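You operate a simulated robot arm through the tools that you are given. There is no shell and no other tool.

The job below is to be done with a simulated robot arm. You get a single attempt, and the scene is never put back.

TASK
Tape the black fitting 3 turns, screw it into the clamped block and dab it orange.
Fine: tape it in the black stand before you screw it in, dab it after; leave the block clamped; put the orange marker back. Set down upright: orange marker.

Only the result counts: the job must be done as asked and must still hold three seconds after the hand-in. Knocking over, shifting, dropping, spilling or breaking anything else fails it.

THE ROBOT
A 7-joint arm with a two-finger parallel gripper, fixed in place. Base frame: the origin is at the foot of the arm, x ahead of it, y to its left, z up; the work surface is at about z = 76. Units: cm, degrees, N and s.
With the tool pointing down near the work surface it reaches from about 30 to 70 cm from the base axis. Its first joint turns from -66.0 to 66.0 degrees. Payload 1.57 kg.
The TCP is the grasp point between the finger pads, 3 cm short of the fingertips. In the tool frame z runs along the fingers and y along their closing line. The gripper opens to 11 cm. The fingers are 2.4 cm wide and 1.2 cm thick; the gripper's body (4.8 by 11.2 cm) begins 7.8 cm behind the TCP.
Orientation is told as [roll, pitch, yaw] about the base's x, y, z axes, in that order, counted from this pose: with the fingers straight down and closing along the base's y, the tool's x points along the base's -x, its y along +y and its z along -z.

THE INTERFACE
- The arm moves only by the tool servo_tool. Its argument "commands" is a list of rows, each an object of numbers (a shift or turn left out is 0, a gripper value left out holds the last): "grip": the gripper command, from -1 (shut) to 1 (fully open), values between in proportion; "dx", "dy", "dz": the shift along the tool's x, y, z in cm; "wx", "wy", "wz": the turn, a rotation vector about the tool's x, y, z in rad. In form: [{"grip": .., "dx": .., "dy": .., "dz": .., "wx": .., "wy": .., "wz": ..}, ...]. A call has 1 to 20 rows; each row shifts and turns the commanded pose from where the row before left it, along the tool's axes as they then stand. A row lasts 0.2 s, in which the tool goes at most 5 cm and 8.6 degrees; a call with a longer step from one row to the next is refused whole, and so is a gripper value outside its range. A pose out of reach is approached as far as the arm can. The call stops where the force on the tool passes 40 N (or 10 N more than at its start, if that is more) or the arm is blocked; 0.2 s more then pass. The fingers move at their own pace (about 10.8 cm/s each) and stop on an object; they squeeze with about 40 N. The grip force told is the motor's: it shows also when the fingers shut on nothing. Time passes only in rows, and 0.2 s behind the last, so rows that do not move let the fingers close. It gives the time, the measured TCP pose, the force on the tool (base axes), the opening and the grip force at its end, in the units of the frame above (readings bear some noise), with the torque about the TCP (base axes, N m) and any sound that the robot's microphone picked up, and new pictures: "show" is both (left out), scene, wrist or none.
- Cameras (640 x 400 px; columns grow to the right, rows downward): "scene" is fixed at [16.33, -39.69, 137.37]; the picture's right is [0.83, -0.55, 0.00], its down [-0.40, -0.60, -0.70] and it looks along [0.39, 0.58, -0.72] (base axes); focal length 294 px, centre (320, 200). "wrist" rides on the gripper at [7, 1.6, -14.1] in the tool frame; the picture's right is [-0.23, 0.97, 0.00], its down [-0.85, -0.20, -0.48] and it looks along [-0.47, -0.11, 0.88] (tool axes); focal length 222 px, centre (320, 200). There is no depth. A picture from a camera that has moved, and an enlarged one, comes with that camera's place and axes in the base frame and with its lens. The place of the scene camera against the robot may be out by one fixed shift of up to 2.5 cm in any direction.
- inspect(camera, box): a new picture of the part [left, top, right, bottom] of that camera's present view, enlarged. It takes no simulated time.
- close_job(): hands the job in; it is judged then, once.

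Places have to be worked out from the pictures, the camera data and where the tool is seen. Open the gripper and draw the arm clear of the work before you hand the job in, unless the task says otherwise.

The tools are called after ">>>" by a JSON object that holds its "name" and its "arguments". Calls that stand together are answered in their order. servo_tool: Moves the arm, as the interface text tells. Its arguments: {"type":"object","properties":{"commands":{"type":"array"},"show":{"type":"string","enum":["both","scene","wrist","none"]}},"required":["commands"]} The other tools are called the same way: inspect (camera, box) takes an enlarged picture of a part of a camera's view; close_job () hands the job in.

At the start:

```text
t: 0.0
eef_pos: [47.22, -1.49, 111.75]
tcp_rot: [0.1, -0.1, 0.0]
contact_force: [0.0, 0.2, -0.7]
torque: [0.02, 0.01, 0.0]
grip_width: 11.0
finger_force: 0.0
```

scene: 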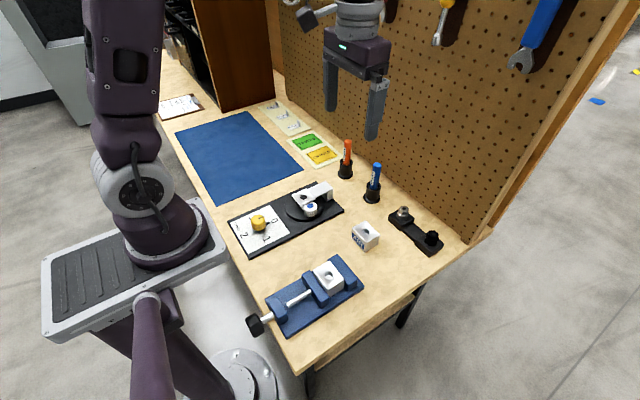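
wrist: 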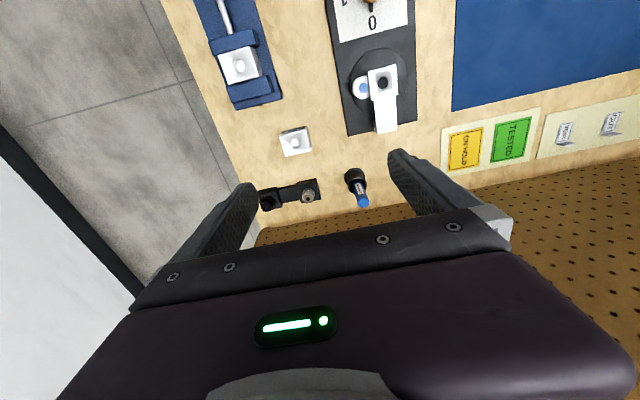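

The first pictures show the bench with a vise, a loose block, a fitting rack, two markers and a taping machine. I'll enlarge several regions before moving.

>>> {"name": "inspect", "arguments": {"camera": "scene", "box": [220, 170, 360, 260]}}

>>> {"name": "inspect", "arguments": {"camera": "scene", "box": [340, 190, 460, 265]}}

>>> {"name": "inspect", "arguments": {"camera": "scene", "box": [240, 245, 380, 340]}}

>>> {"name": "inspect", "arguments": {"camera": "scene", "box": [240, 90, 400, 210]}}

>>> {"name": "inspect", "arguments": {"camera": "wrist", "box": [180, 0, 420, 150]}}

>>> {"name": "inspect", "arguments": {"camera": "wrist", "box": [230, 110, 410, 225]}}

```text
4.44 times, centred on (290, 215) of scene
camera zoom: at [16.33, -39.69, 137.37], right [0.83, -0.55, 0.0], down [-0.4, -0.6, -0.7], along [0.39, 0.58, -0.72], focal length 1309 px, centre (453, 133)
```

zoom: 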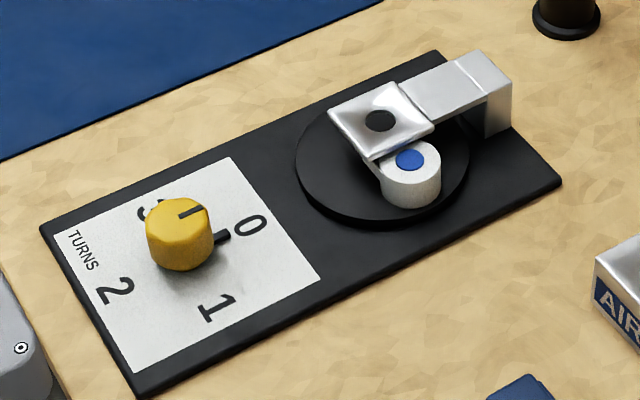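

```text
5.33 times, centred on (400, 228) of scene
camera zoom: at [16.33, -39.69, 137.37], right [0.83, -0.55, 0.0], down [-0.4, -0.6, -0.7], along [0.39, 0.58, -0.72], focal length 1571 px, centre (-107, 53)
```

zoom: 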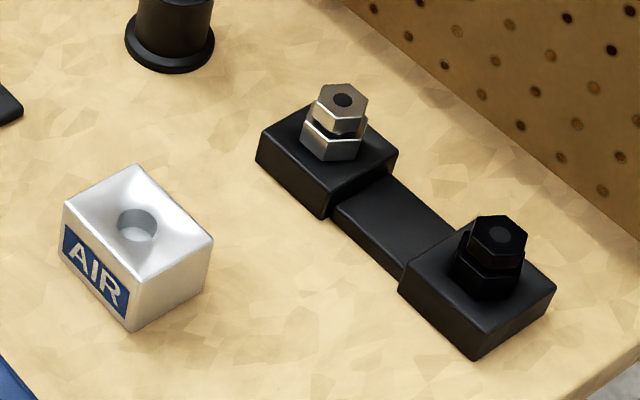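

```text
4.21 times, centred on (310, 292) of scene
camera zoom: at [16.33, -39.69, 137.37], right [0.83, -0.55, 0.0], down [-0.4, -0.6, -0.7], along [0.39, 0.58, -0.72], focal length 1240 px, centre (362, -190)
```

zoom: 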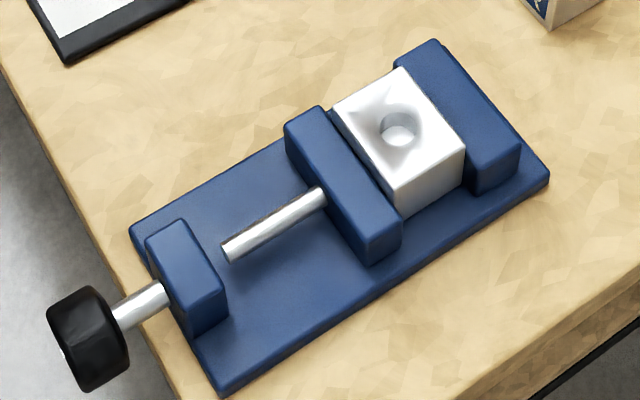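

```text
3.33 times, centred on (320, 150) of scene
camera zoom: at [16.33, -39.69, 137.37], right [0.83, -0.55, 0.0], down [-0.4, -0.6, -0.7], along [0.39, 0.58, -0.72], focal length 982 px, centre (320, 367)
```

zoom: 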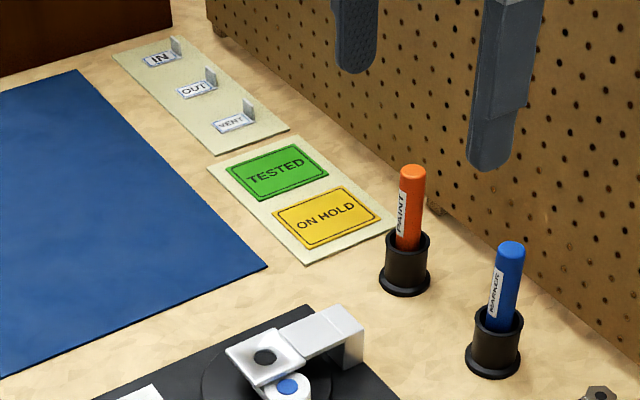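

```text
2.67 times, centred on (300, 75) of wrist
camera zoom: at [40.31, 0.11, 125.93], right [0.23, 0.97, 0.0], down [0.85, -0.2, 0.48], along [0.47, -0.11, -0.88], focal length 592 px, centre (373, 533)
```

zoom: 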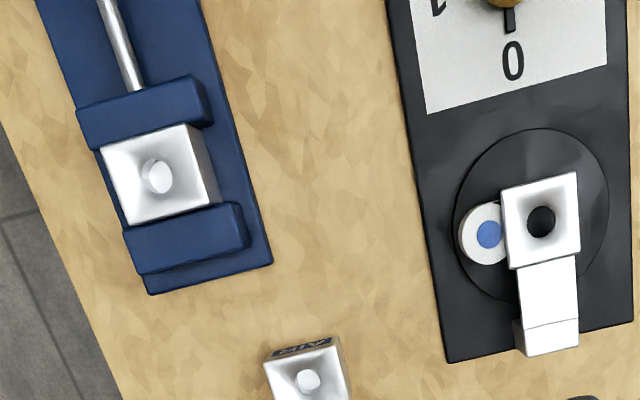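

```text
3.48 times, centred on (320, 168) of wrist
camera zoom: at [40.31, 0.11, 125.93], right [0.23, 0.97, 0.0], down [0.85, -0.2, 0.48], along [0.47, -0.11, -0.88], focal length 773 px, centre (320, 313)
```

zoom: 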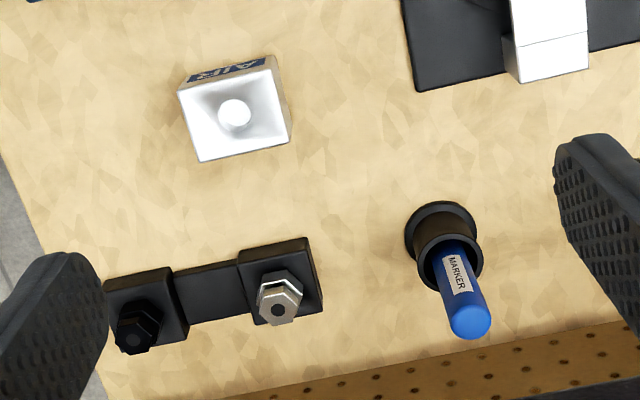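

The wrist view puts the vise block's hole near (35.6, -12.8), the black fitting near (62.8, -17.6) and the tape stand near (43.8, 10.5). I'll move back and left, high up, to look closely at the tape stand and its dial.

>>> {"name": "servo_tool", "arguments": {"commands": [{"grip": 1, "dx": 3, "dy": 3}, {"dx": 3, "dy": 3}, {"dx": 3, "dy": 3}, {"dx": 3, "dy": 2}, {"dx": 2, "dy": 0}, {}], "show": "both"}}

```text
t: 1.4
eef_pos: [33.26, 9.51, 111.73]
tcp_rot: [0.0, -0.1, 0.0]
contact_force: [-0.4, -0.4, -0.3]
torque: [-0.04, 0.0, 0.02]
grip_width: 11.01
finger_force: 0.1
camera wrist: at [26.31, 11.13, 126.01], right [0.23, 0.97, 0.0], down [0.85, -0.2, 0.48], along [0.47, -0.11, -0.88], focal length 222 px, centre (320, 200)
```

scene: 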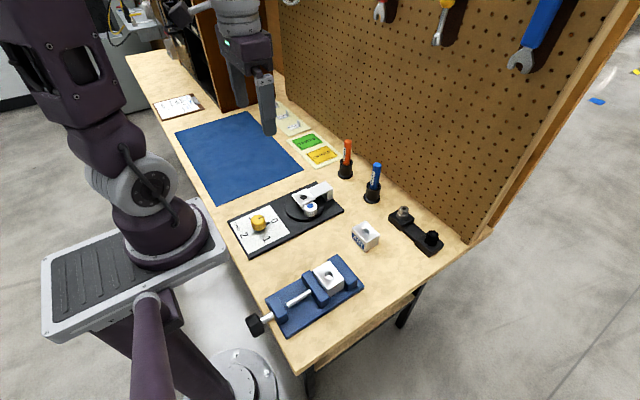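
wrist: 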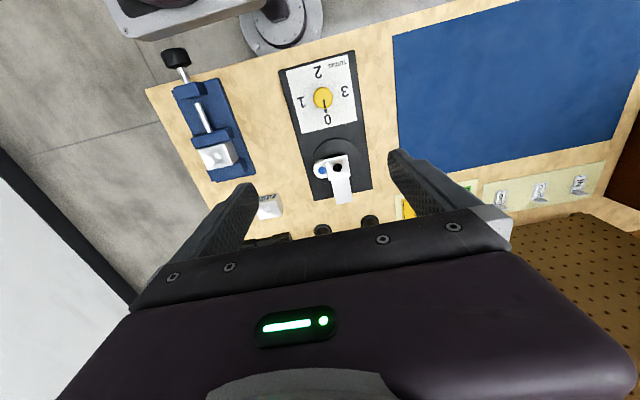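

>>> {"name": "inspect", "arguments": {"camera": "wrist", "box": [265, 45, 405, 132]}}

>>> {"name": "inspect", "arguments": {"camera": "wrist", "box": [280, 130, 390, 210]}}

>>> {"name": "inspect", "arguments": {"camera": "wrist", "box": [150, 40, 290, 190]}}

>>> {"name": "inspect", "arguments": {"camera": "scene", "box": [240, 200, 300, 240]}}

>>> {"name": "inspect", "arguments": {"camera": "scene", "box": [280, 175, 350, 225]}}

```text
4.57 times, centred on (335, 88) of wrist
camera zoom: at [26.31, 11.13, 126.01], right [0.23, 0.97, 0.0], down [0.85, -0.2, 0.48], along [0.47, -0.11, -0.88], focal length 1015 px, centre (251, 710)
```

zoom: 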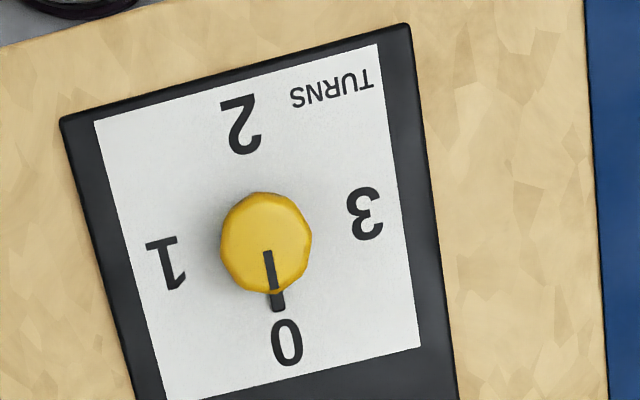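

```text
5.00 times, centred on (335, 170) of wrist
camera zoom: at [26.31, 11.13, 126.01], right [0.23, 0.97, 0.0], down [0.85, -0.2, 0.48], along [0.47, -0.11, -0.88], focal length 1111 px, centre (245, 350)
```

zoom: 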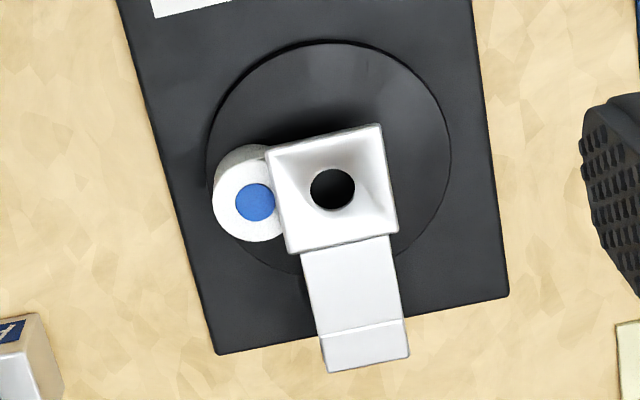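

```text
2.67 times, centred on (220, 115) of wrist
camera zoom: at [26.31, 11.13, 126.01], right [0.23, 0.97, 0.0], down [0.85, -0.2, 0.48], along [0.47, -0.11, -0.88], focal length 592 px, centre (587, 427)
```

zoom: 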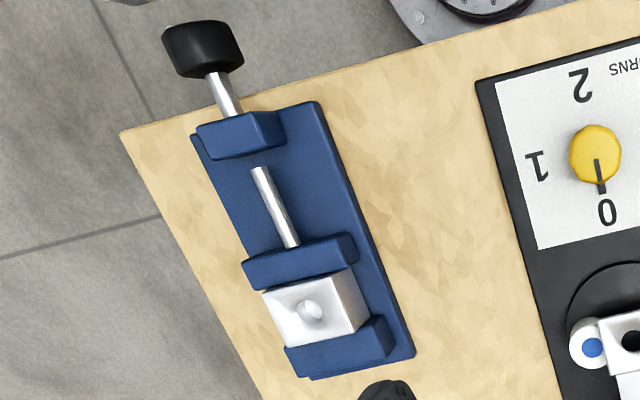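

```text
10.00 times, centred on (270, 220) of scene
camera zoom: at [16.33, -39.69, 137.37], right [0.83, -0.55, 0.0], down [-0.4, -0.6, -0.7], along [0.39, 0.58, -0.72], focal length 2945 px, centre (820, 0)
```

zoom: 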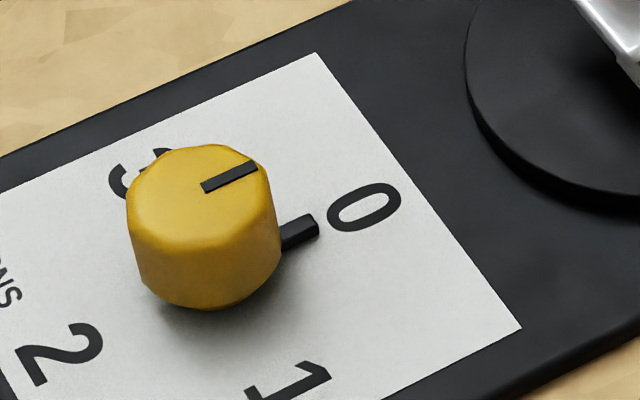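

```text
8.00 times, centred on (315, 200) of scene
camera zoom: at [16.33, -39.69, 137.37], right [0.83, -0.55, 0.0], down [-0.4, -0.6, -0.7], along [0.39, 0.58, -0.72], focal length 2356 px, centre (360, 200)
```

zoom: 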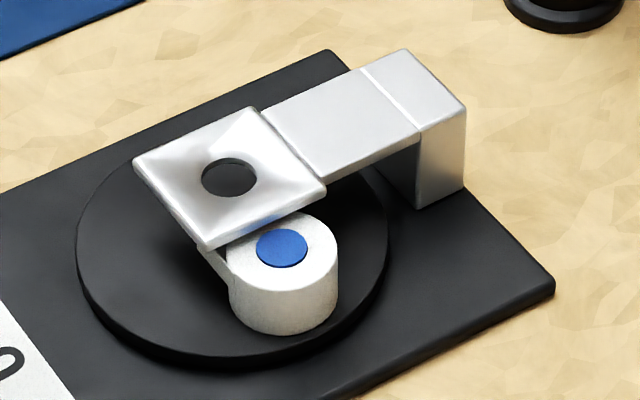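

The dial points at 0 and its numbers run clockwise (seen from above): 0, 1, 2, 3. The stand has a plate with a conical hole above a turntable that carries the tape roll. Next I'll look at the fittings from closer up.

>>> {"name": "servo_tool", "arguments": {"commands": [{"dx": -3, "dy": -3.5}, {"dx": -3, "dy": -3.5}, {"dx": -3, "dy": -3.5, "dz": 1}, {"dx": -3, "dy": -3.5, "dz": 2}, {"dx": -3, "dy": -3.5, "dz": 2}, {"dx": -3, "dy": -3.5, "dz": 2}, {"dx": -3, "dy": -3, "dz": 2}, {"dx": -3, "dy": -3, "dz": 2}, {}], "show": "wrist"}}

```text
refused: row 4 steps farther than a row can; nothing moved
```

My diagonal steps came out longer than 5 cm, so I'll shorten each one and repeat the same move.

>>> {"name": "servo_tool", "arguments": {"commands": [{"dx": -3, "dy": -3.5}, {"dx": -3, "dy": -3.5}, {"dx": -3, "dy": -3.5, "dz": 1}, {"dx": -2.5, "dy": -3.5, "dz": 2}, {"dx": -2.5, "dy": -3.5, "dz": 2}, {"dx": -2.5, "dy": -3.5, "dz": 2}, {"dx": -3, "dy": -3, "dz": 2}, {"dx": -3, "dy": -3, "dz": 2}, {}], "show": "wrist"}}

```text
t: 3.4
eef_pos: [55.81, -17.62, 100.7]
tcp_rot: [0.0, 0.0, 0.0]
contact_force: [0.5, 1.0, -0.4]
torque: [-0.04, 0.0, -0.01]
grip_width: 10.99
finger_force: 0.0
camera wrist: at [48.74, -15.95, 114.89], right [0.23, 0.97, 0.0], down [0.85, -0.2, 0.48], along [0.47, -0.11, -0.88], focal length 222 px, centre (320, 200)
```

wrist: 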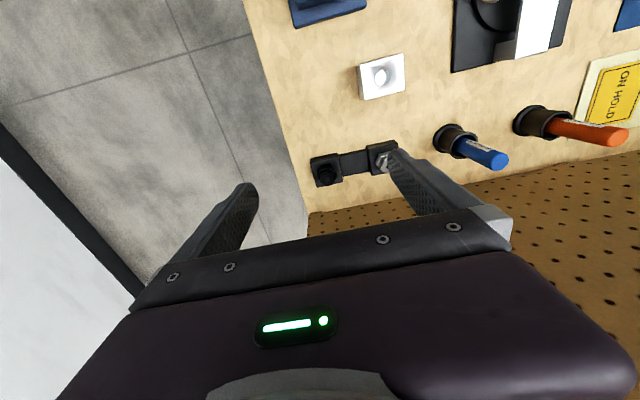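

>>> {"name": "inspect", "arguments": {"camera": "wrist", "box": [295, 130, 415, 205]}}

>>> {"name": "inspect", "arguments": {"camera": "wrist", "box": [420, 90, 640, 180]}}

>>> {"name": "inspect", "arguments": {"camera": "scene", "box": [415, 225, 450, 247]}}

>>> {"name": "inspect", "arguments": {"camera": "scene", "box": [330, 130, 390, 205]}}

>>> {"name": "inspect", "arguments": {"camera": "scene", "box": [350, 130, 470, 270]}}

```text
5.33 times, centred on (355, 168) of wrist
camera zoom: at [48.74, -15.95, 114.89], right [0.23, 0.97, 0.0], down [0.85, -0.2, 0.48], along [0.47, -0.11, -0.88], focal length 1185 px, centre (133, 373)
```

zoom: 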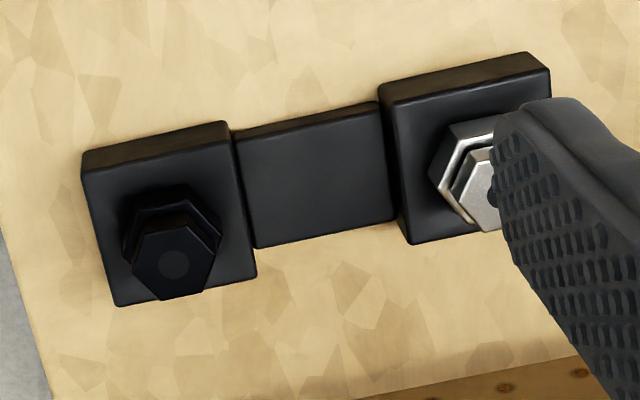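

```text
2.91 times, centred on (530, 135) of wrist
camera zoom: at [48.74, -15.95, 114.89], right [0.23, 0.97, 0.0], down [0.85, -0.2, 0.48], along [0.47, -0.11, -0.88], focal length 646 px, centre (-291, 389)
```

zoom: 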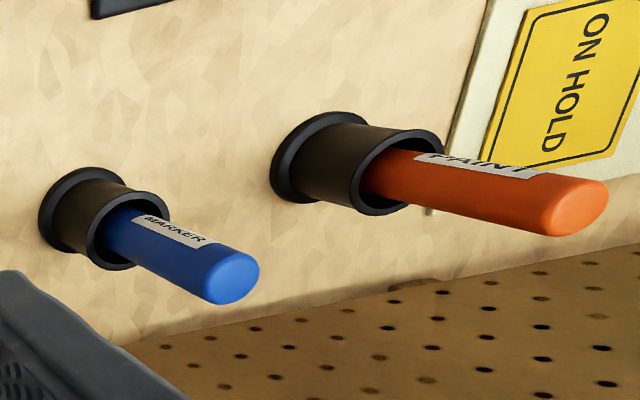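

```text
16.00 times, centred on (432, 236) of scene
camera zoom: at [16.33, -39.7, 137.37], right [0.83, -0.55, 0.0], down [-0.4, -0.6, -0.7], along [0.39, 0.58, -0.72], focal length 4712 px, centre (-1480, -376)
```

zoom: 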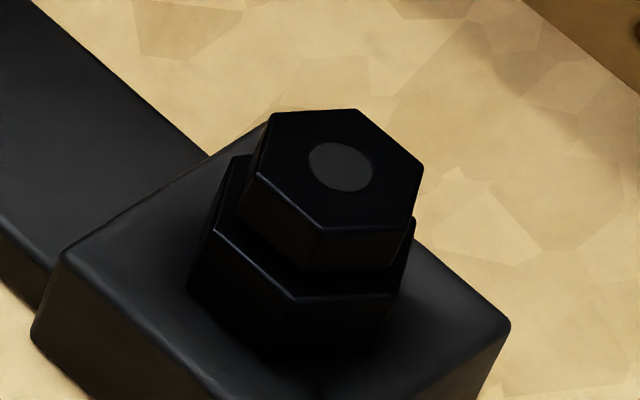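

```text
5.33 times, centred on (360, 168) of scene
camera zoom: at [16.33, -39.7, 137.37], right [0.83, -0.55, 0.0], down [-0.4, -0.6, -0.7], along [0.39, 0.58, -0.72], focal length 1571 px, centre (107, 373)
```

zoom: 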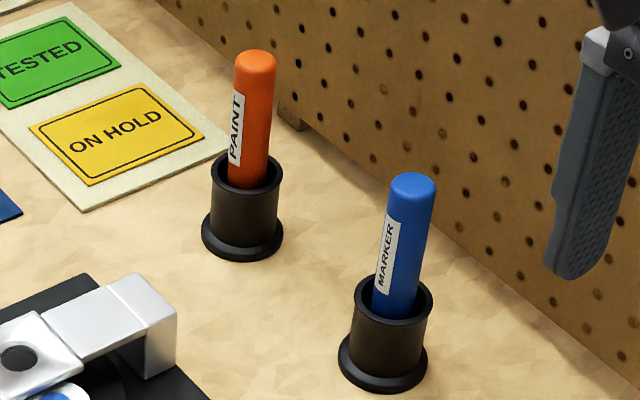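

```text
2.86 times, centred on (410, 200) of scene
camera zoom: at [16.33, -39.7, 137.37], right [0.83, -0.55, 0.0], down [-0.4, -0.6, -0.7], along [0.39, 0.58, -0.72], focal length 842 px, centre (63, 200)
```

zoom: 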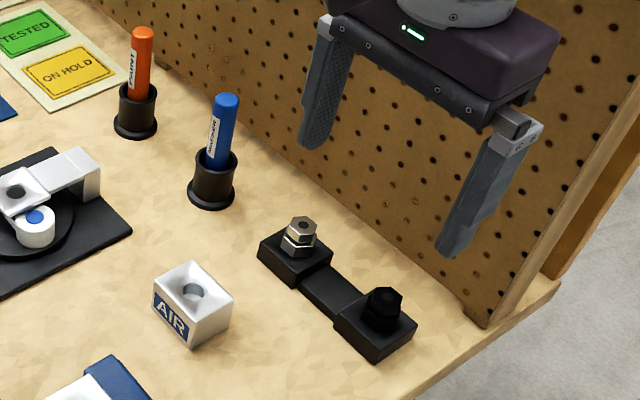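

The black fitting's top seems to be near (63.2, -18.1, 81.3), with a larger lower hex and a smaller upper hex. I'll zoom in further to read the hex orientation and its edges.

>>> {"name": "inspect", "arguments": {"camera": "wrist", "box": [305, 150, 349, 190]}}

>>> {"name": "inspect", "arguments": {"camera": "wrist", "box": [340, 130, 420, 180]}}

```text
10.00 times, centred on (327, 170) of wrist
camera zoom: at [48.74, -15.95, 114.89], right [0.23, 0.97, 0.0], down [0.85, -0.2, 0.48], along [0.47, -0.11, -0.88], focal length 2221 px, centre (250, 500)
```

zoom: 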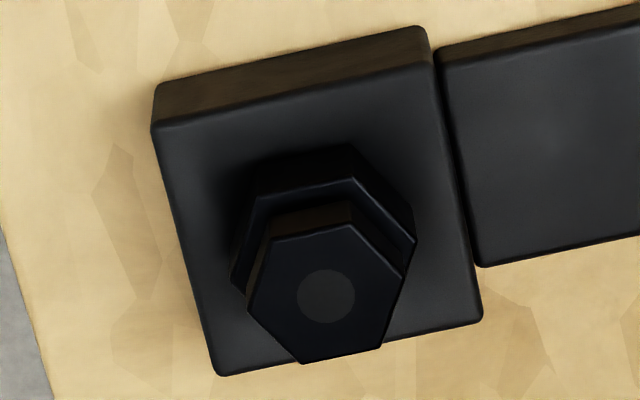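

```text
8.00 times, centred on (380, 155) of wrist
camera zoom: at [48.74, -15.95, 114.89], right [0.23, 0.97, 0.0], down [0.85, -0.2, 0.48], along [0.47, -0.11, -0.88], focal length 1777 px, centre (-160, 560)
```

zoom: 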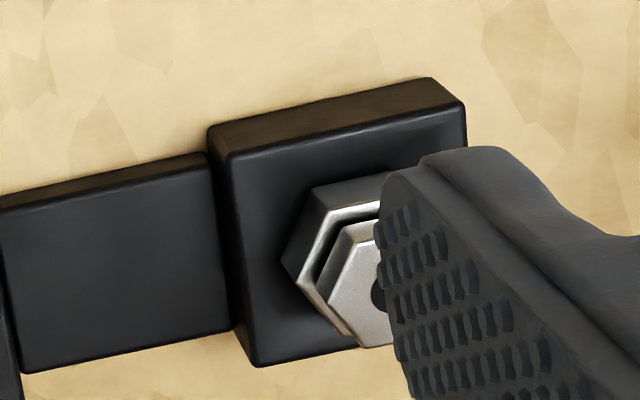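

The hex vertices lie along ±y and the upper hex is about 2.2 cm across flats, so a grip at yaw ±30° or 90° lands on flats. Before grabbing it, I'll look at the vise from close by and test how far the wrist can turn.

>>> {"name": "servo_tool", "arguments": {"commands": [{"dx": 4.6, "dy": 1.1}, {"dx": 4.6, "dy": 1.1}, {"dx": 4.6, "dy": 1.1}, {"dx": 4.6, "dy": 1.1}, {"dx": 4.6, "dy": 1.1}, {}], "show": "wrist"}}

>>> {"name": "inspect", "arguments": {"camera": "wrist", "box": [260, 90, 400, 200]}}

```text
t: 4.8
eef_pos: [32.62, -11.91, 100.73]
tcp_rot: [0.0, 0.0, 0.1]
contact_force: [0.1, 0.4, -0.1]
torque: [-0.02, -0.01, 0.0]
grip_width: 10.99
finger_force: 0.2
camera wrist: at [25.7, -10.34, 114.94], right [0.23, 0.97, 0.0], down [0.85, -0.2, 0.48], along [0.47, -0.11, -0.88], focal length 222 px, centre (320, 200)
```

wrist: 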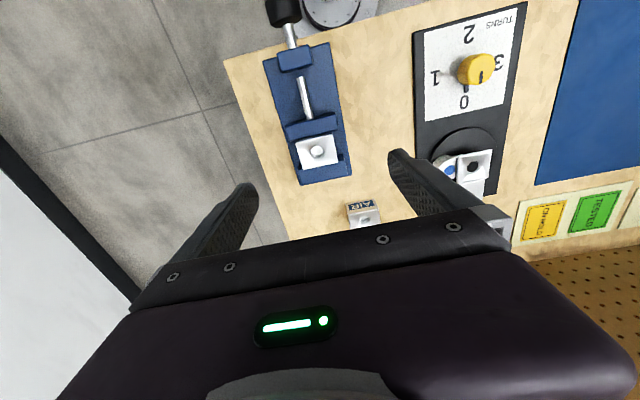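

```text
3.64 times, centred on (330, 145) of wrist
camera zoom: at [25.7, -10.34, 114.94], right [0.23, 0.97, 0.0], down [0.85, -0.2, 0.48], along [0.47, -0.11, -0.88], focal length 808 px, centre (284, 400)
```

zoom: 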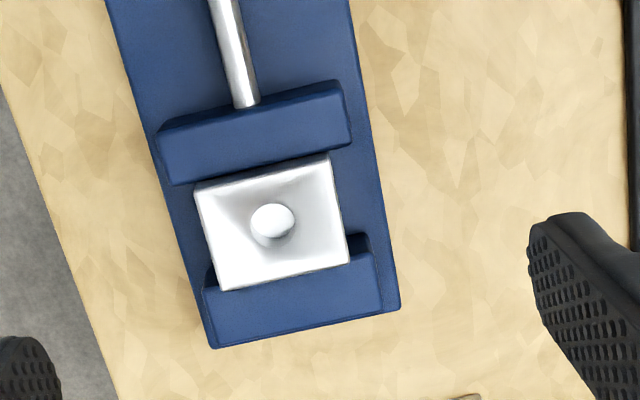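

Triangulating from three views, the clamped block's hole is at about (35.5, -13.2) with its top near z = 80.7. Now I'll turn the wrist clockwise in free air to see how far it goes.

>>> {"name": "servo_tool", "arguments": {"commands": [{"wz": 0.149}, {"wz": 0.149}, {"wz": 0.149}, {"wz": 0.149}, {"wz": 0.149}, {"wz": 0.149}, {"wz": 0.149}, {"wz": 0.149}, {"wz": 0.149}, {"wz": 0.149}, {"wz": 0.149}, {"wz": 0.149}, {"wz": 0.149}, {"wz": 0.149}, {"wz": 0.149}, {"wz": 0.149}, {"wz": 0.149}, {"wz": 0.149}, {}, {}], "show": "wrist"}}

```text
t: 9.0
eef_pos: [32.7, -12.0, 100.79]
tcp_rot: [0.1, 0.0, -153.8]
contact_force: [0.1, -0.8, -0.7]
torque: [-0.01, 0.02, -0.01]
grip_width: 10.99
finger_force: 0.1
camera wrist: at [39.75, -10.4, 114.95], right [0.23, -0.97, 0.0], down [-0.86, -0.2, 0.48], along [-0.47, -0.11, -0.88], focal length 222 px, centre (320, 200)
```

wrist: 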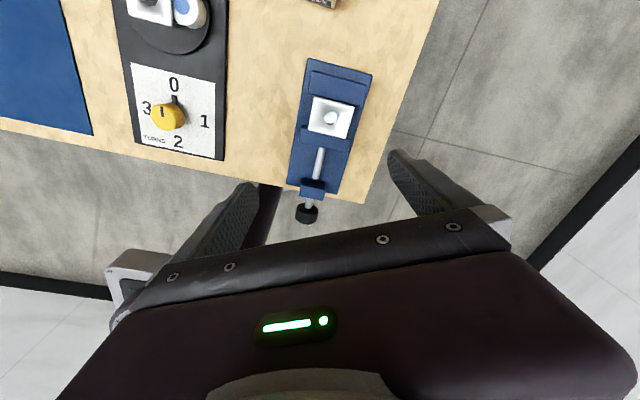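

Yaw -153.8° is reached without trouble, so I'll keep turning to find the limit on this side.

>>> {"name": "servo_tool", "arguments": {"commands": [{"wz": 0.149}, {"wz": 0.149}, {"wz": 0.149}, {"wz": 0.149}, {"wz": 0.149}, {"wz": 0.149}, {"wz": 0.149}, {}, {}], "show": "none"}}

```text
t: 11.0
eef_pos: [32.69, -12.01, 100.66]
tcp_rot: [0.0, 0.0, 146.5]
contact_force: [-0.3, 0.6, -0.3]
torque: [0.04, -0.02, 0.03]
grip_width: 11.01
finger_force: 0.1
```

It has now turned 213.5° clockwise with no limit yet, so I'll go on.

>>> {"name": "servo_tool", "arguments": {"commands": [{"wz": 0.149}, {"wz": 0.149}, {"wz": 0.149}, {"wz": 0.149}, {"wz": 0.149}, {"wz": 0.149}, {"wz": 0.149}, {"wz": 0.149}, {"wz": 0.149}, {"wz": 0.149}, {}, {}], "show": "none"}}

```text
t: 13.6
eef_pos: [29.94, -12.48, 100.59]
tcp_rot: [-0.2, 0.0, 61.2]
contact_force: [0.1, -0.4, 0.4]
torque: [0.01, 0.01, 0.0]
grip_width: 10.98
finger_force: 0.0
out of reach, approached as far as the arm can: row 9, 10
```

The clockwise limit comes at about -282° (rows 9 and 10 were out of reach). I'll turn back counterclockwise to find the other end of the range.

>>> {"name": "servo_tool", "arguments": {"commands": [{"wz": -0.149}, {"wz": -0.149}, {"wz": -0.149}, {"wz": -0.149}, {"wz": -0.149}, {"wz": -0.149}, {"wz": -0.149}, {"wz": -0.149}, {"wz": -0.149}, {"wz": -0.149}, {"wz": -0.149}, {"wz": -0.149}, {"wz": -0.149}, {"wz": -0.149}, {"wz": -0.149}, {"wz": -0.149}, {"wz": -0.149}, {"wz": -0.149}, {"wz": -0.149}, {"wz": -0.149}], "show": "none"}}

>>> {"name": "servo_tool", "arguments": {"commands": [{"wz": -0.149}, {"wz": -0.149}, {"wz": -0.149}, {"wz": -0.149}, {"wz": -0.149}, {"wz": -0.149}, {"wz": -0.149}, {"wz": -0.149}, {"wz": -0.149}, {"wz": -0.149}, {"wz": -0.149}, {"wz": -0.149}, {"wz": -0.149}, {"wz": -0.149}, {"wz": -0.149}, {}], "show": "none"}}

>>> {"name": "servo_tool", "arguments": {"commands": [{"wz": -0.149}, {"wz": -0.149}, {"wz": -0.149}, {"wz": -0.149}, {"wz": -0.149}, {"wz": -0.149}, {"wz": -0.149}, {"wz": -0.149}, {"wz": -0.149}, {"wz": -0.149}, {"wz": -0.149}, {"wz": -0.149}, {"wz": -0.149}, {"wz": -0.149}, {"wz": -0.149}, {}], "show": "none"}}

```text
t: 17.8
eef_pos: [29.95, -12.39, 100.46]
tcp_rot: [0.0, -0.1, -128.1]
contact_force: [0.1, -0.7, -0.4]
torque: [-0.01, -0.01, 0.01]
grip_width: 11.0
finger_force: 0.1
```

```text
t: 21.2
eef_pos: [30.01, -12.39, 100.67]
tcp_rot: [0.0, 0.0, 0.2]
contact_force: [0.4, 0.2, 0.2]
torque: [0.03, 0.03, -0.01]
grip_width: 11.01
finger_force: 0.1
```

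```text
t: 24.6
eef_pos: [30.1, -12.33, 100.69]
tcp_rot: [-0.1, 0.0, 128.2]
contact_force: [0.5, 0.3, -0.4]
torque: [-0.01, 0.01, 0.03]
grip_width: 11.02
finger_force: 0.1
```

Yaw +128° is fine too, and the earlier reach slip simply reset the commanded position to (30.0, -12.4). I'll test a little further on this side.

>>> {"name": "servo_tool", "arguments": {"commands": [{"wz": -0.149}, {"wz": -0.149}, {"wz": -0.149}, {"wz": -0.149}, {"wz": -0.149}, {"wz": -0.149}, {"wz": -0.149}, {"wz": -0.149}, {}], "show": "none"}}

```text
t: 26.6
eef_pos: [32.79, -11.48, 98.42]
tcp_rot: [0.1, -0.2, -163.5]
contact_force: [-0.2, 0.6, 0.6]
torque: [0.01, 0.0, 0.03]
grip_width: 11.0
finger_force: 0.0
out of reach, approached as far as the arm can: row 6, 7, 8
```

The wrist's usable range here is roughly +171° to -282°, plenty for a 270° dial turn or a long screwing stroke. Now I'll turn back to yaw +30° to go and take the black fitting.

>>> {"name": "servo_tool", "arguments": {"commands": [{"wz": 0.1453}, {"wz": 0.1453}, {"wz": 0.1453}, {"wz": 0.1453}, {"wz": 0.1453}, {"wz": 0.1453}, {"wz": 0.1453}, {"wz": 0.1453}, {"wz": 0.1453}, {"wz": 0.1453}, {"wz": 0.1453}, {"wz": 0.1453}, {"wz": 0.1453}, {"wz": 0.1453}, {"wz": 0.1453}, {"wz": 0.1453}, {"wz": 0.1453}, {"wz": 0.1453}, {"wz": 0.1453}, {"wz": 0.1453}], "show": "none"}}

```text
t: 30.8
eef_pos: [32.81, -11.31, 98.41]
tcp_rot: [-0.1, 0.1, 29.7]
contact_force: [-0.2, -0.5, -0.4]
torque: [0.01, 0.01, -0.01]
grip_width: 11.01
finger_force: 0.1
```

At yaw 29.7° the tool is ready, so I'll move over to a point about 11 cm above the black fitting at (63.2, -18.05).

>>> {"name": "servo_tool", "arguments": {"commands": [{"dx": -3.296, "dy": -2.989, "dz": 0.914}, {"dx": -3.296, "dy": -2.989, "dz": 0.914}, {"dx": -3.296, "dy": -2.989, "dz": 0.914}, {"dx": -3.296, "dy": -2.989, "dz": 0.914}, {"dx": -3.296, "dy": -2.989, "dz": 0.914}, {"dx": -3.296, "dy": -2.989, "dz": 0.914}, {"dx": -3.296, "dy": -2.989, "dz": 0.914, "grip": 0.0}, {"grip": 0.0}], "show": "both"}}

>>> {"name": "inspect", "arguments": {"camera": "wrist", "box": [260, 110, 380, 205]}}

```text
t: 32.6
eef_pos: [63.18, -18.01, 92.05]
tcp_rot: [0.0, 0.0, 29.9]
contact_force: [-0.5, -0.1, -0.1]
torque: [0.01, -0.02, -0.02]
grip_width: 5.49
finger_force: 0.0
camera wrist: at [56.4, -20.13, 106.31], right [-0.29, 0.96, 0.0], down [0.84, 0.25, 0.48], along [0.46, 0.14, -0.88], focal length 222 px, centre (320, 200)
```

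scene: 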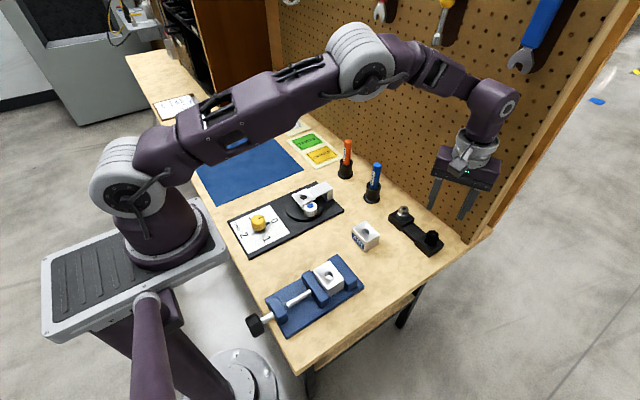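
wrist: 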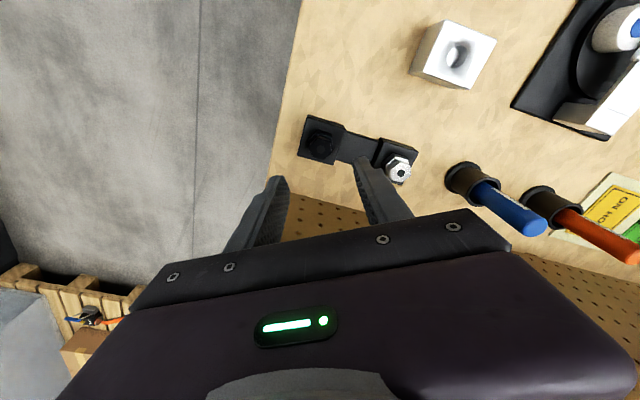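

```text
4.21 times, centred on (320, 158) of wrist
camera zoom: at [56.4, -20.13, 106.31], right [-0.29, 0.96, 0.0], down [0.84, 0.25, 0.48], along [0.46, 0.14, -0.88], focal length 935 px, centre (320, 379)
```

zoom: 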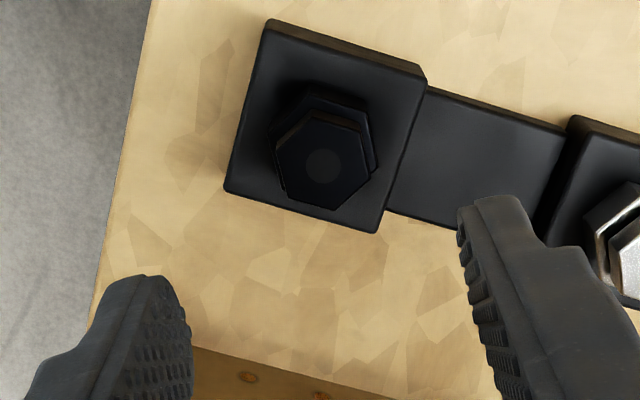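

The fitting sits close to the tool axis; combining the three views gives about (62.95, -18.05) with its top near z ≈ 81.8. I'll descend 5 cm and measure again.

>>> {"name": "servo_tool", "arguments": {"commands": [{"dx": 0.15, "dz": 2.5}, {"dz": 2.5}, {}], "show": "none"}}

>>> {"name": "inspect", "arguments": {"camera": "wrist", "box": [270, 120, 370, 200]}}

>>> {"name": "inspect", "arguments": {"camera": "scene", "box": [390, 180, 500, 260]}}

```text
t: 33.4
eef_pos: [63.1, -18.05, 87.05]
tcp_rot: [0.0, 0.0, 29.8]
contact_force: [0.2, -0.4, -0.8]
torque: [0.01, 0.01, 0.04]
grip_width: 5.51
finger_force: 0.0
```

```text
5.00 times, centred on (320, 160) of wrist
camera zoom: at [56.31, -20.22, 101.26], right [-0.29, 0.96, 0.0], down [0.84, 0.25, 0.48], along [0.46, 0.14, -0.88], focal length 1111 px, centre (320, 400)
```

zoom: 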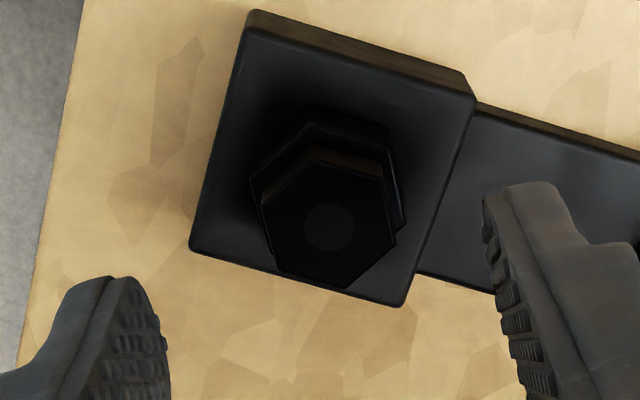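

```text
5.00 times, centred on (445, 220) of scene
camera zoom: at [16.33, -39.69, 137.37], right [0.83, -0.55, 0.0], down [-0.4, -0.6, -0.7], along [0.39, 0.58, -0.72], focal length 1473 px, centre (-305, 100)
```

zoom: 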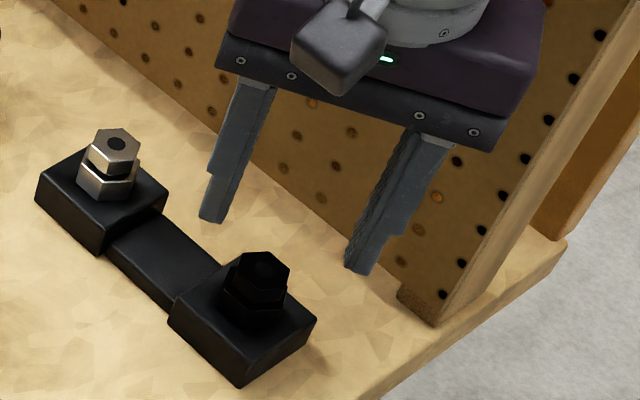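

The top face centre is now only about 0.1 cm off the tool axis, and comparing the two heights gives a top at z ≈ 81.85. I'll correct that, go down to TCP z ≈ 81.8 so the fingertips straddle the lower hex, and close.

>>> {"name": "servo_tool", "arguments": {"commands": [{"dx": 0.1, "dy": 0.1, "dz": 2}, {"dz": 2}, {"dz": 1.2}, {}], "show": "both"}}

>>> {"name": "inspect", "arguments": {"camera": "scene", "box": [400, 190, 480, 260]}}

>>> {"name": "inspect", "arguments": {"camera": "wrist", "box": [260, 130, 380, 220]}}

```text
t: 34.4
eef_pos: [62.94, -18.18, 81.71]
tcp_rot: [-0.1, 0.0, 29.8]
contact_force: [0.5, 0.1, -0.2]
torque: [0.02, 0.01, 0.02]
grip_width: 5.5
finger_force: 0.1
camera wrist: at [56.21, -20.2, 96.07], right [-0.29, 0.96, 0.0], down [0.84, 0.25, 0.48], along [0.46, 0.14, -0.88], focal length 222 px, centre (320, 200)
```

scene: 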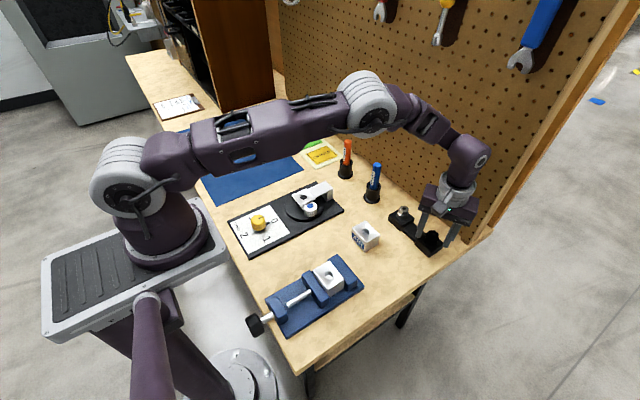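
wrist: 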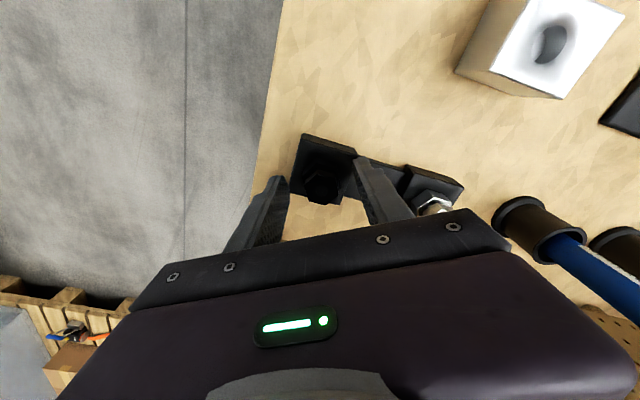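

```text
5.71 times, centred on (440, 225) of scene
camera zoom: at [16.33, -39.69, 137.37], right [0.83, -0.55, 0.0], down [-0.4, -0.6, -0.7], along [0.39, 0.58, -0.72], focal length 1683 px, centre (-366, 57)
```

zoom: 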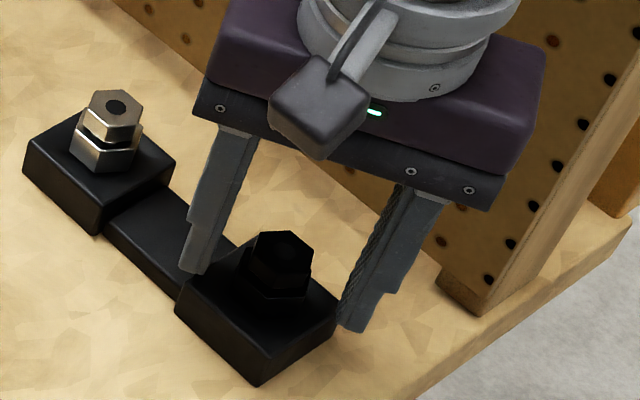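

```text
4.44 times, centred on (320, 175) of wrist
camera zoom: at [56.21, -20.2, 96.07], right [-0.29, 0.96, 0.0], down [0.84, 0.25, 0.48], along [0.46, 0.14, -0.88], focal length 987 px, centre (320, 311)
```

zoom: 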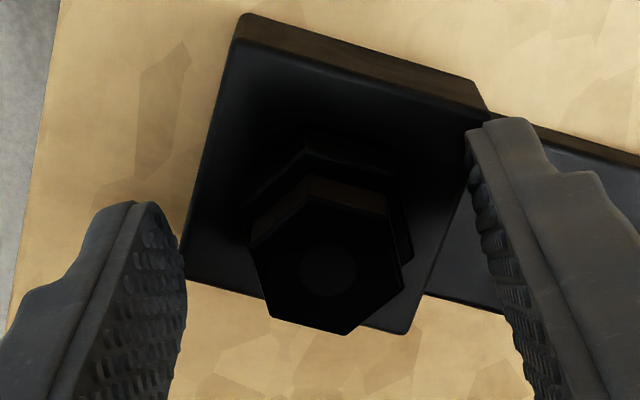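

The fingers straddle the hex with its flats facing the pads and only about 0.1–0.2 cm of offset. I'll nudge it and close.

>>> {"name": "servo_tool", "arguments": {"commands": [{"dx": 0.12, "dy": 0.08, "grip": 0.0}, {"grip": -0.3}, {"grip": -0.6}, {"grip": -1}, {}, {}], "show": "none"}}

>>> {"name": "inspect", "arguments": {"camera": "wrist", "box": [260, 130, 380, 220]}}

>>> {"name": "inspect", "arguments": {"camera": "scene", "box": [400, 190, 480, 260]}}

```text
t: 35.8
eef_pos: [62.83, -18.16, 81.96]
tcp_rot: [0.0, 0.0, 29.8]
contact_force: [0.4, 0.3, 0.6]
torque: [0.01, -0.01, 0.03]
grip_width: 2.75
finger_force: 37.5
```

```text
4.44 times, centred on (320, 175) of wrist
camera zoom: at [56.05, -20.21, 96.1], right [-0.29, 0.96, 0.0], down [0.84, 0.25, 0.48], along [0.46, 0.14, -0.88], focal length 987 px, centre (320, 311)
```

zoom: 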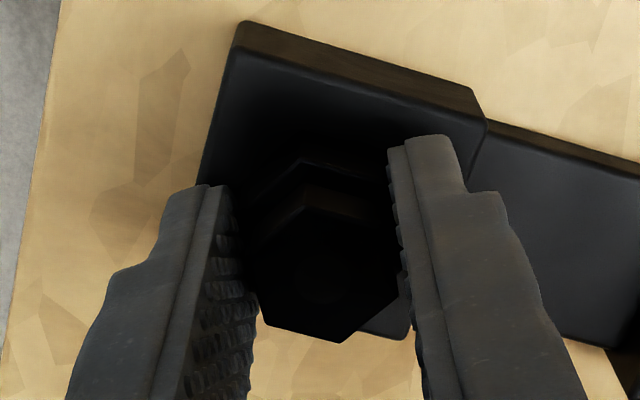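

```text
5.71 times, centred on (440, 225) of scene
camera zoom: at [16.33, -39.69, 137.37], right [0.83, -0.55, 0.0], down [-0.4, -0.6, -0.7], along [0.39, 0.58, -0.72], focal length 1683 px, centre (-366, 57)
```

zoom: 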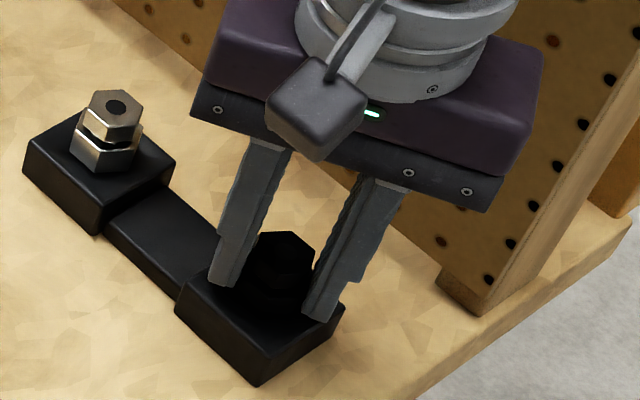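

It's gripped at 2.75 cm, which is the lower hex across flats. Now I'll lift straight up and check that the fitting comes along and the rack stays put.

>>> {"name": "servo_tool", "arguments": {"commands": [{"dz": -0.5}, {"dz": -1}, {"dz": -1.5}, {"dz": -2}, {"dz": -3}, {"dz": -3}, {"dz": -3}, {}], "show": "both"}}

>>> {"name": "inspect", "arguments": {"camera": "scene", "box": [390, 150, 500, 250]}}

>>> {"name": "inspect", "arguments": {"camera": "wrist", "box": [260, 100, 380, 220]}}

```text
t: 37.6
eef_pos: [62.89, -18.11, 95.78]
tcp_rot: [0.0, -0.1, 29.8]
contact_force: [0.0, 0.0, 0.0]
torque: [0.0, 0.01, -0.01]
grip_width: 2.75
finger_force: 38.4
camera wrist: at [56.07, -20.22, 110.1], right [-0.29, 0.96, 0.0], down [0.84, 0.25, 0.48], along [0.46, 0.14, -0.88], focal length 222 px, centre (320, 200)
```

scene: 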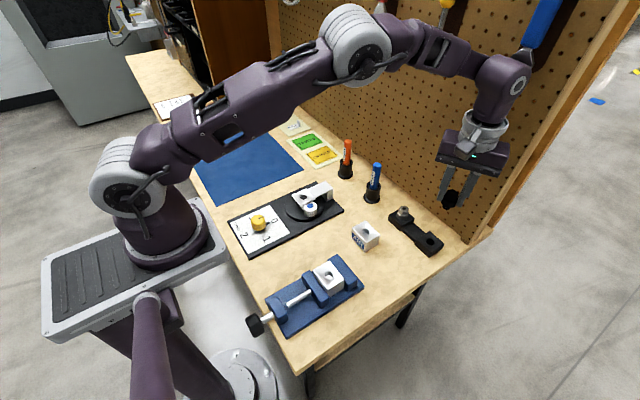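
wrist: 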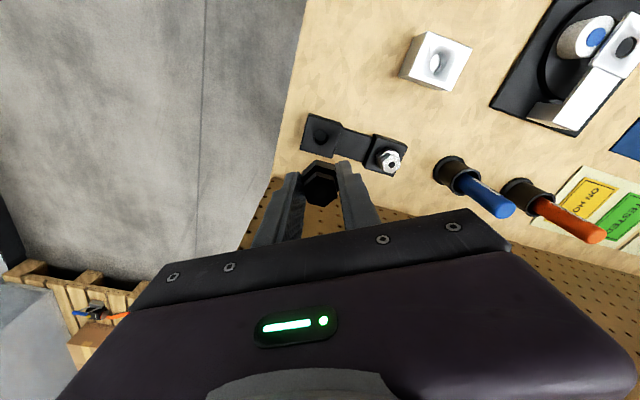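

```text
4.00 times, centred on (445, 200) of scene
camera zoom: at [16.33, -39.7, 137.37], right [0.83, -0.55, 0.0], down [-0.4, -0.6, -0.7], along [0.39, 0.58, -0.72], focal length 1178 px, centre (-180, 200)
```

zoom: 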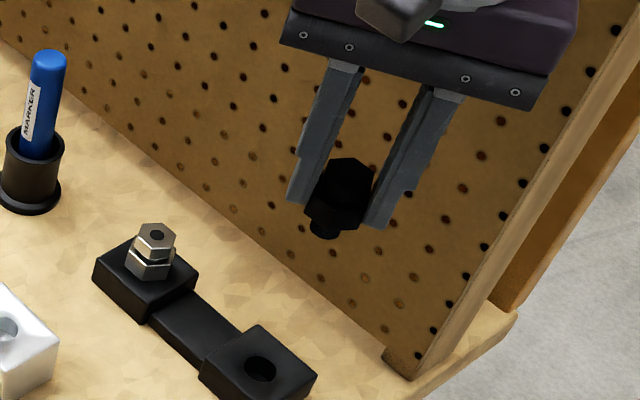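

```text
3.33 times, centred on (320, 160) of wrist
camera zoom: at [56.07, -20.22, 110.1], right [-0.29, 0.96, 0.0], down [0.84, 0.25, 0.48], along [0.46, 0.14, -0.88], focal length 740 px, centre (320, 333)
```

zoom: 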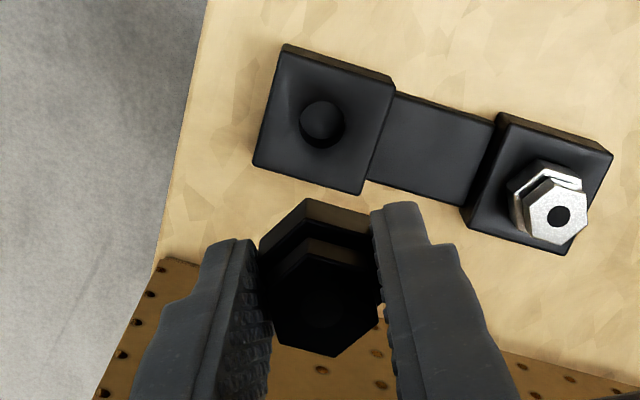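

The fitting lifted cleanly, with its thread hanging below the hex and the rack unmoved. The stand's hole triangulates to about (43.8, 10.9) at z ≈ 80.6, so I'll carry the fitting to a point above it.

>>> {"name": "servo_tool", "arguments": {"commands": [{"dx": 0.27, "dy": 4.33, "dz": -0.3}, {"dx": 0.27, "dy": 4.33, "dz": -0.3}, {"dx": 0.27, "dy": 4.33, "dz": -0.3}, {"dx": 0.27, "dy": 4.33, "dz": -0.3}, {"dx": 0.27, "dy": 4.33}, {"dx": 0.27, "dy": 4.33}, {"dx": 0.27, "dy": 4.33}, {"dx": 0.27, "dy": 4.33}, {}], "show": "both"}}

>>> {"name": "inspect", "arguments": {"camera": "wrist", "box": [240, 70, 400, 220]}}

>>> {"name": "inspect", "arguments": {"camera": "wrist", "box": [300, 165, 340, 205]}}

>>> {"name": "inspect", "arguments": {"camera": "scene", "box": [260, 120, 380, 220]}}

```text
t: 39.6
eef_pos: [43.77, 10.92, 97.14]
tcp_rot: [-0.1, 0.0, 29.8]
contact_force: [-0.2, -0.7, -0.5]
torque: [0.03, -0.03, -0.03]
grip_width: 2.74
finger_force: 37.7
camera wrist: at [36.96, 8.81, 111.33], right [-0.29, 0.96, 0.0], down [0.84, 0.25, 0.48], along [0.46, 0.14, -0.88], focal length 222 px, centre (320, 200)
```

scene: 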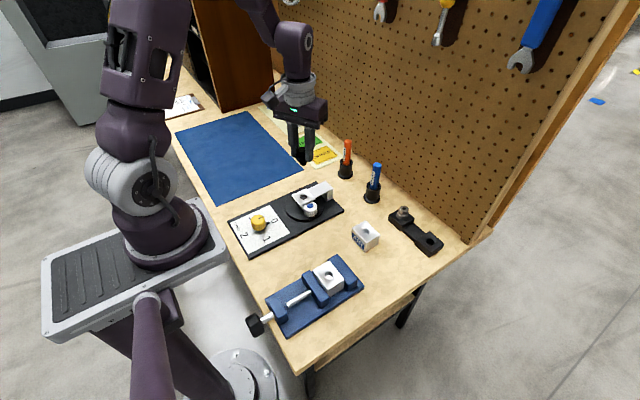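
wrist: 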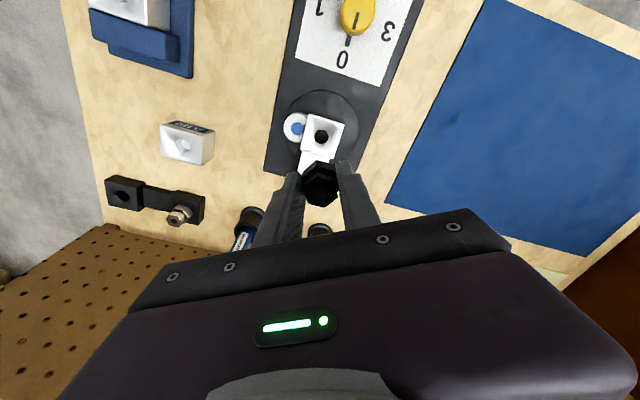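

```text
2.67 times, centred on (320, 145) of wrist
camera zoom: at [36.96, 8.81, 111.33], right [-0.29, 0.96, 0.0], down [0.84, 0.25, 0.48], along [0.46, 0.14, -0.88], focal length 592 px, centre (320, 347)
```

zoom: 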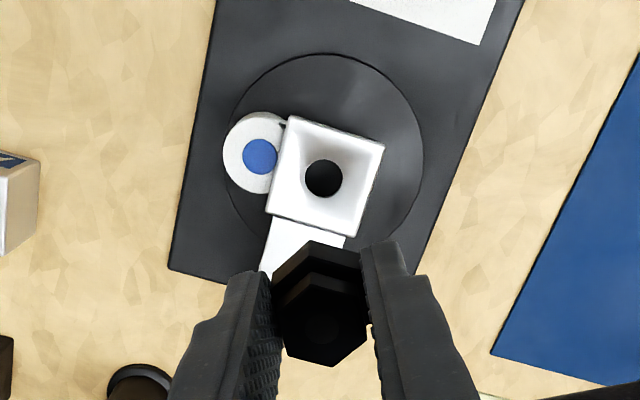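

```text
10.00 times, centred on (320, 185) of wrist
camera zoom: at [36.96, 8.81, 111.33], right [-0.29, 0.96, 0.0], down [0.84, 0.25, 0.48], along [0.46, 0.14, -0.88], focal length 2221 px, centre (320, 350)
```

zoom: 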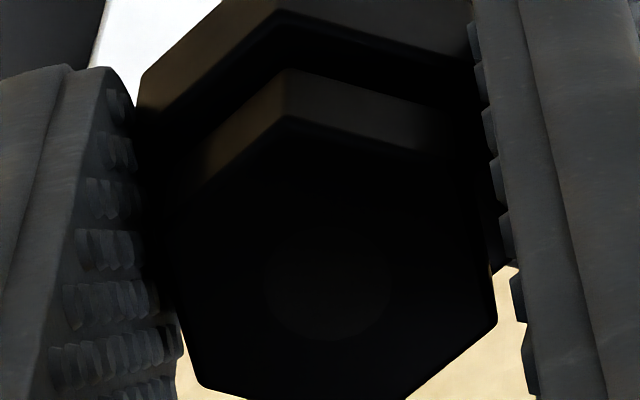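

```text
4.00 times, centred on (320, 170) of scene
camera zoom: at [16.33, -39.69, 137.37], right [0.83, -0.55, 0.0], down [-0.4, -0.6, -0.7], along [0.39, 0.58, -0.72], focal length 1178 px, centre (320, 320)
```

zoom: 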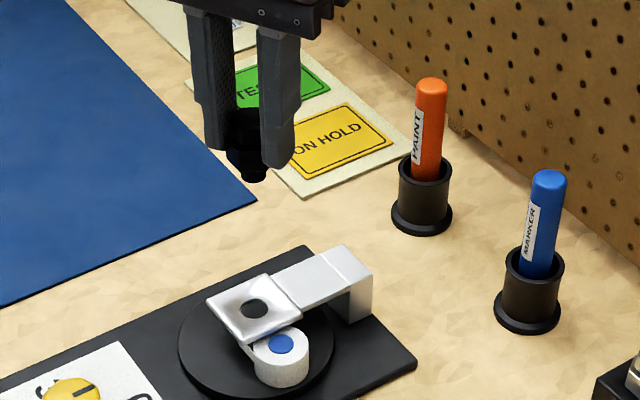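

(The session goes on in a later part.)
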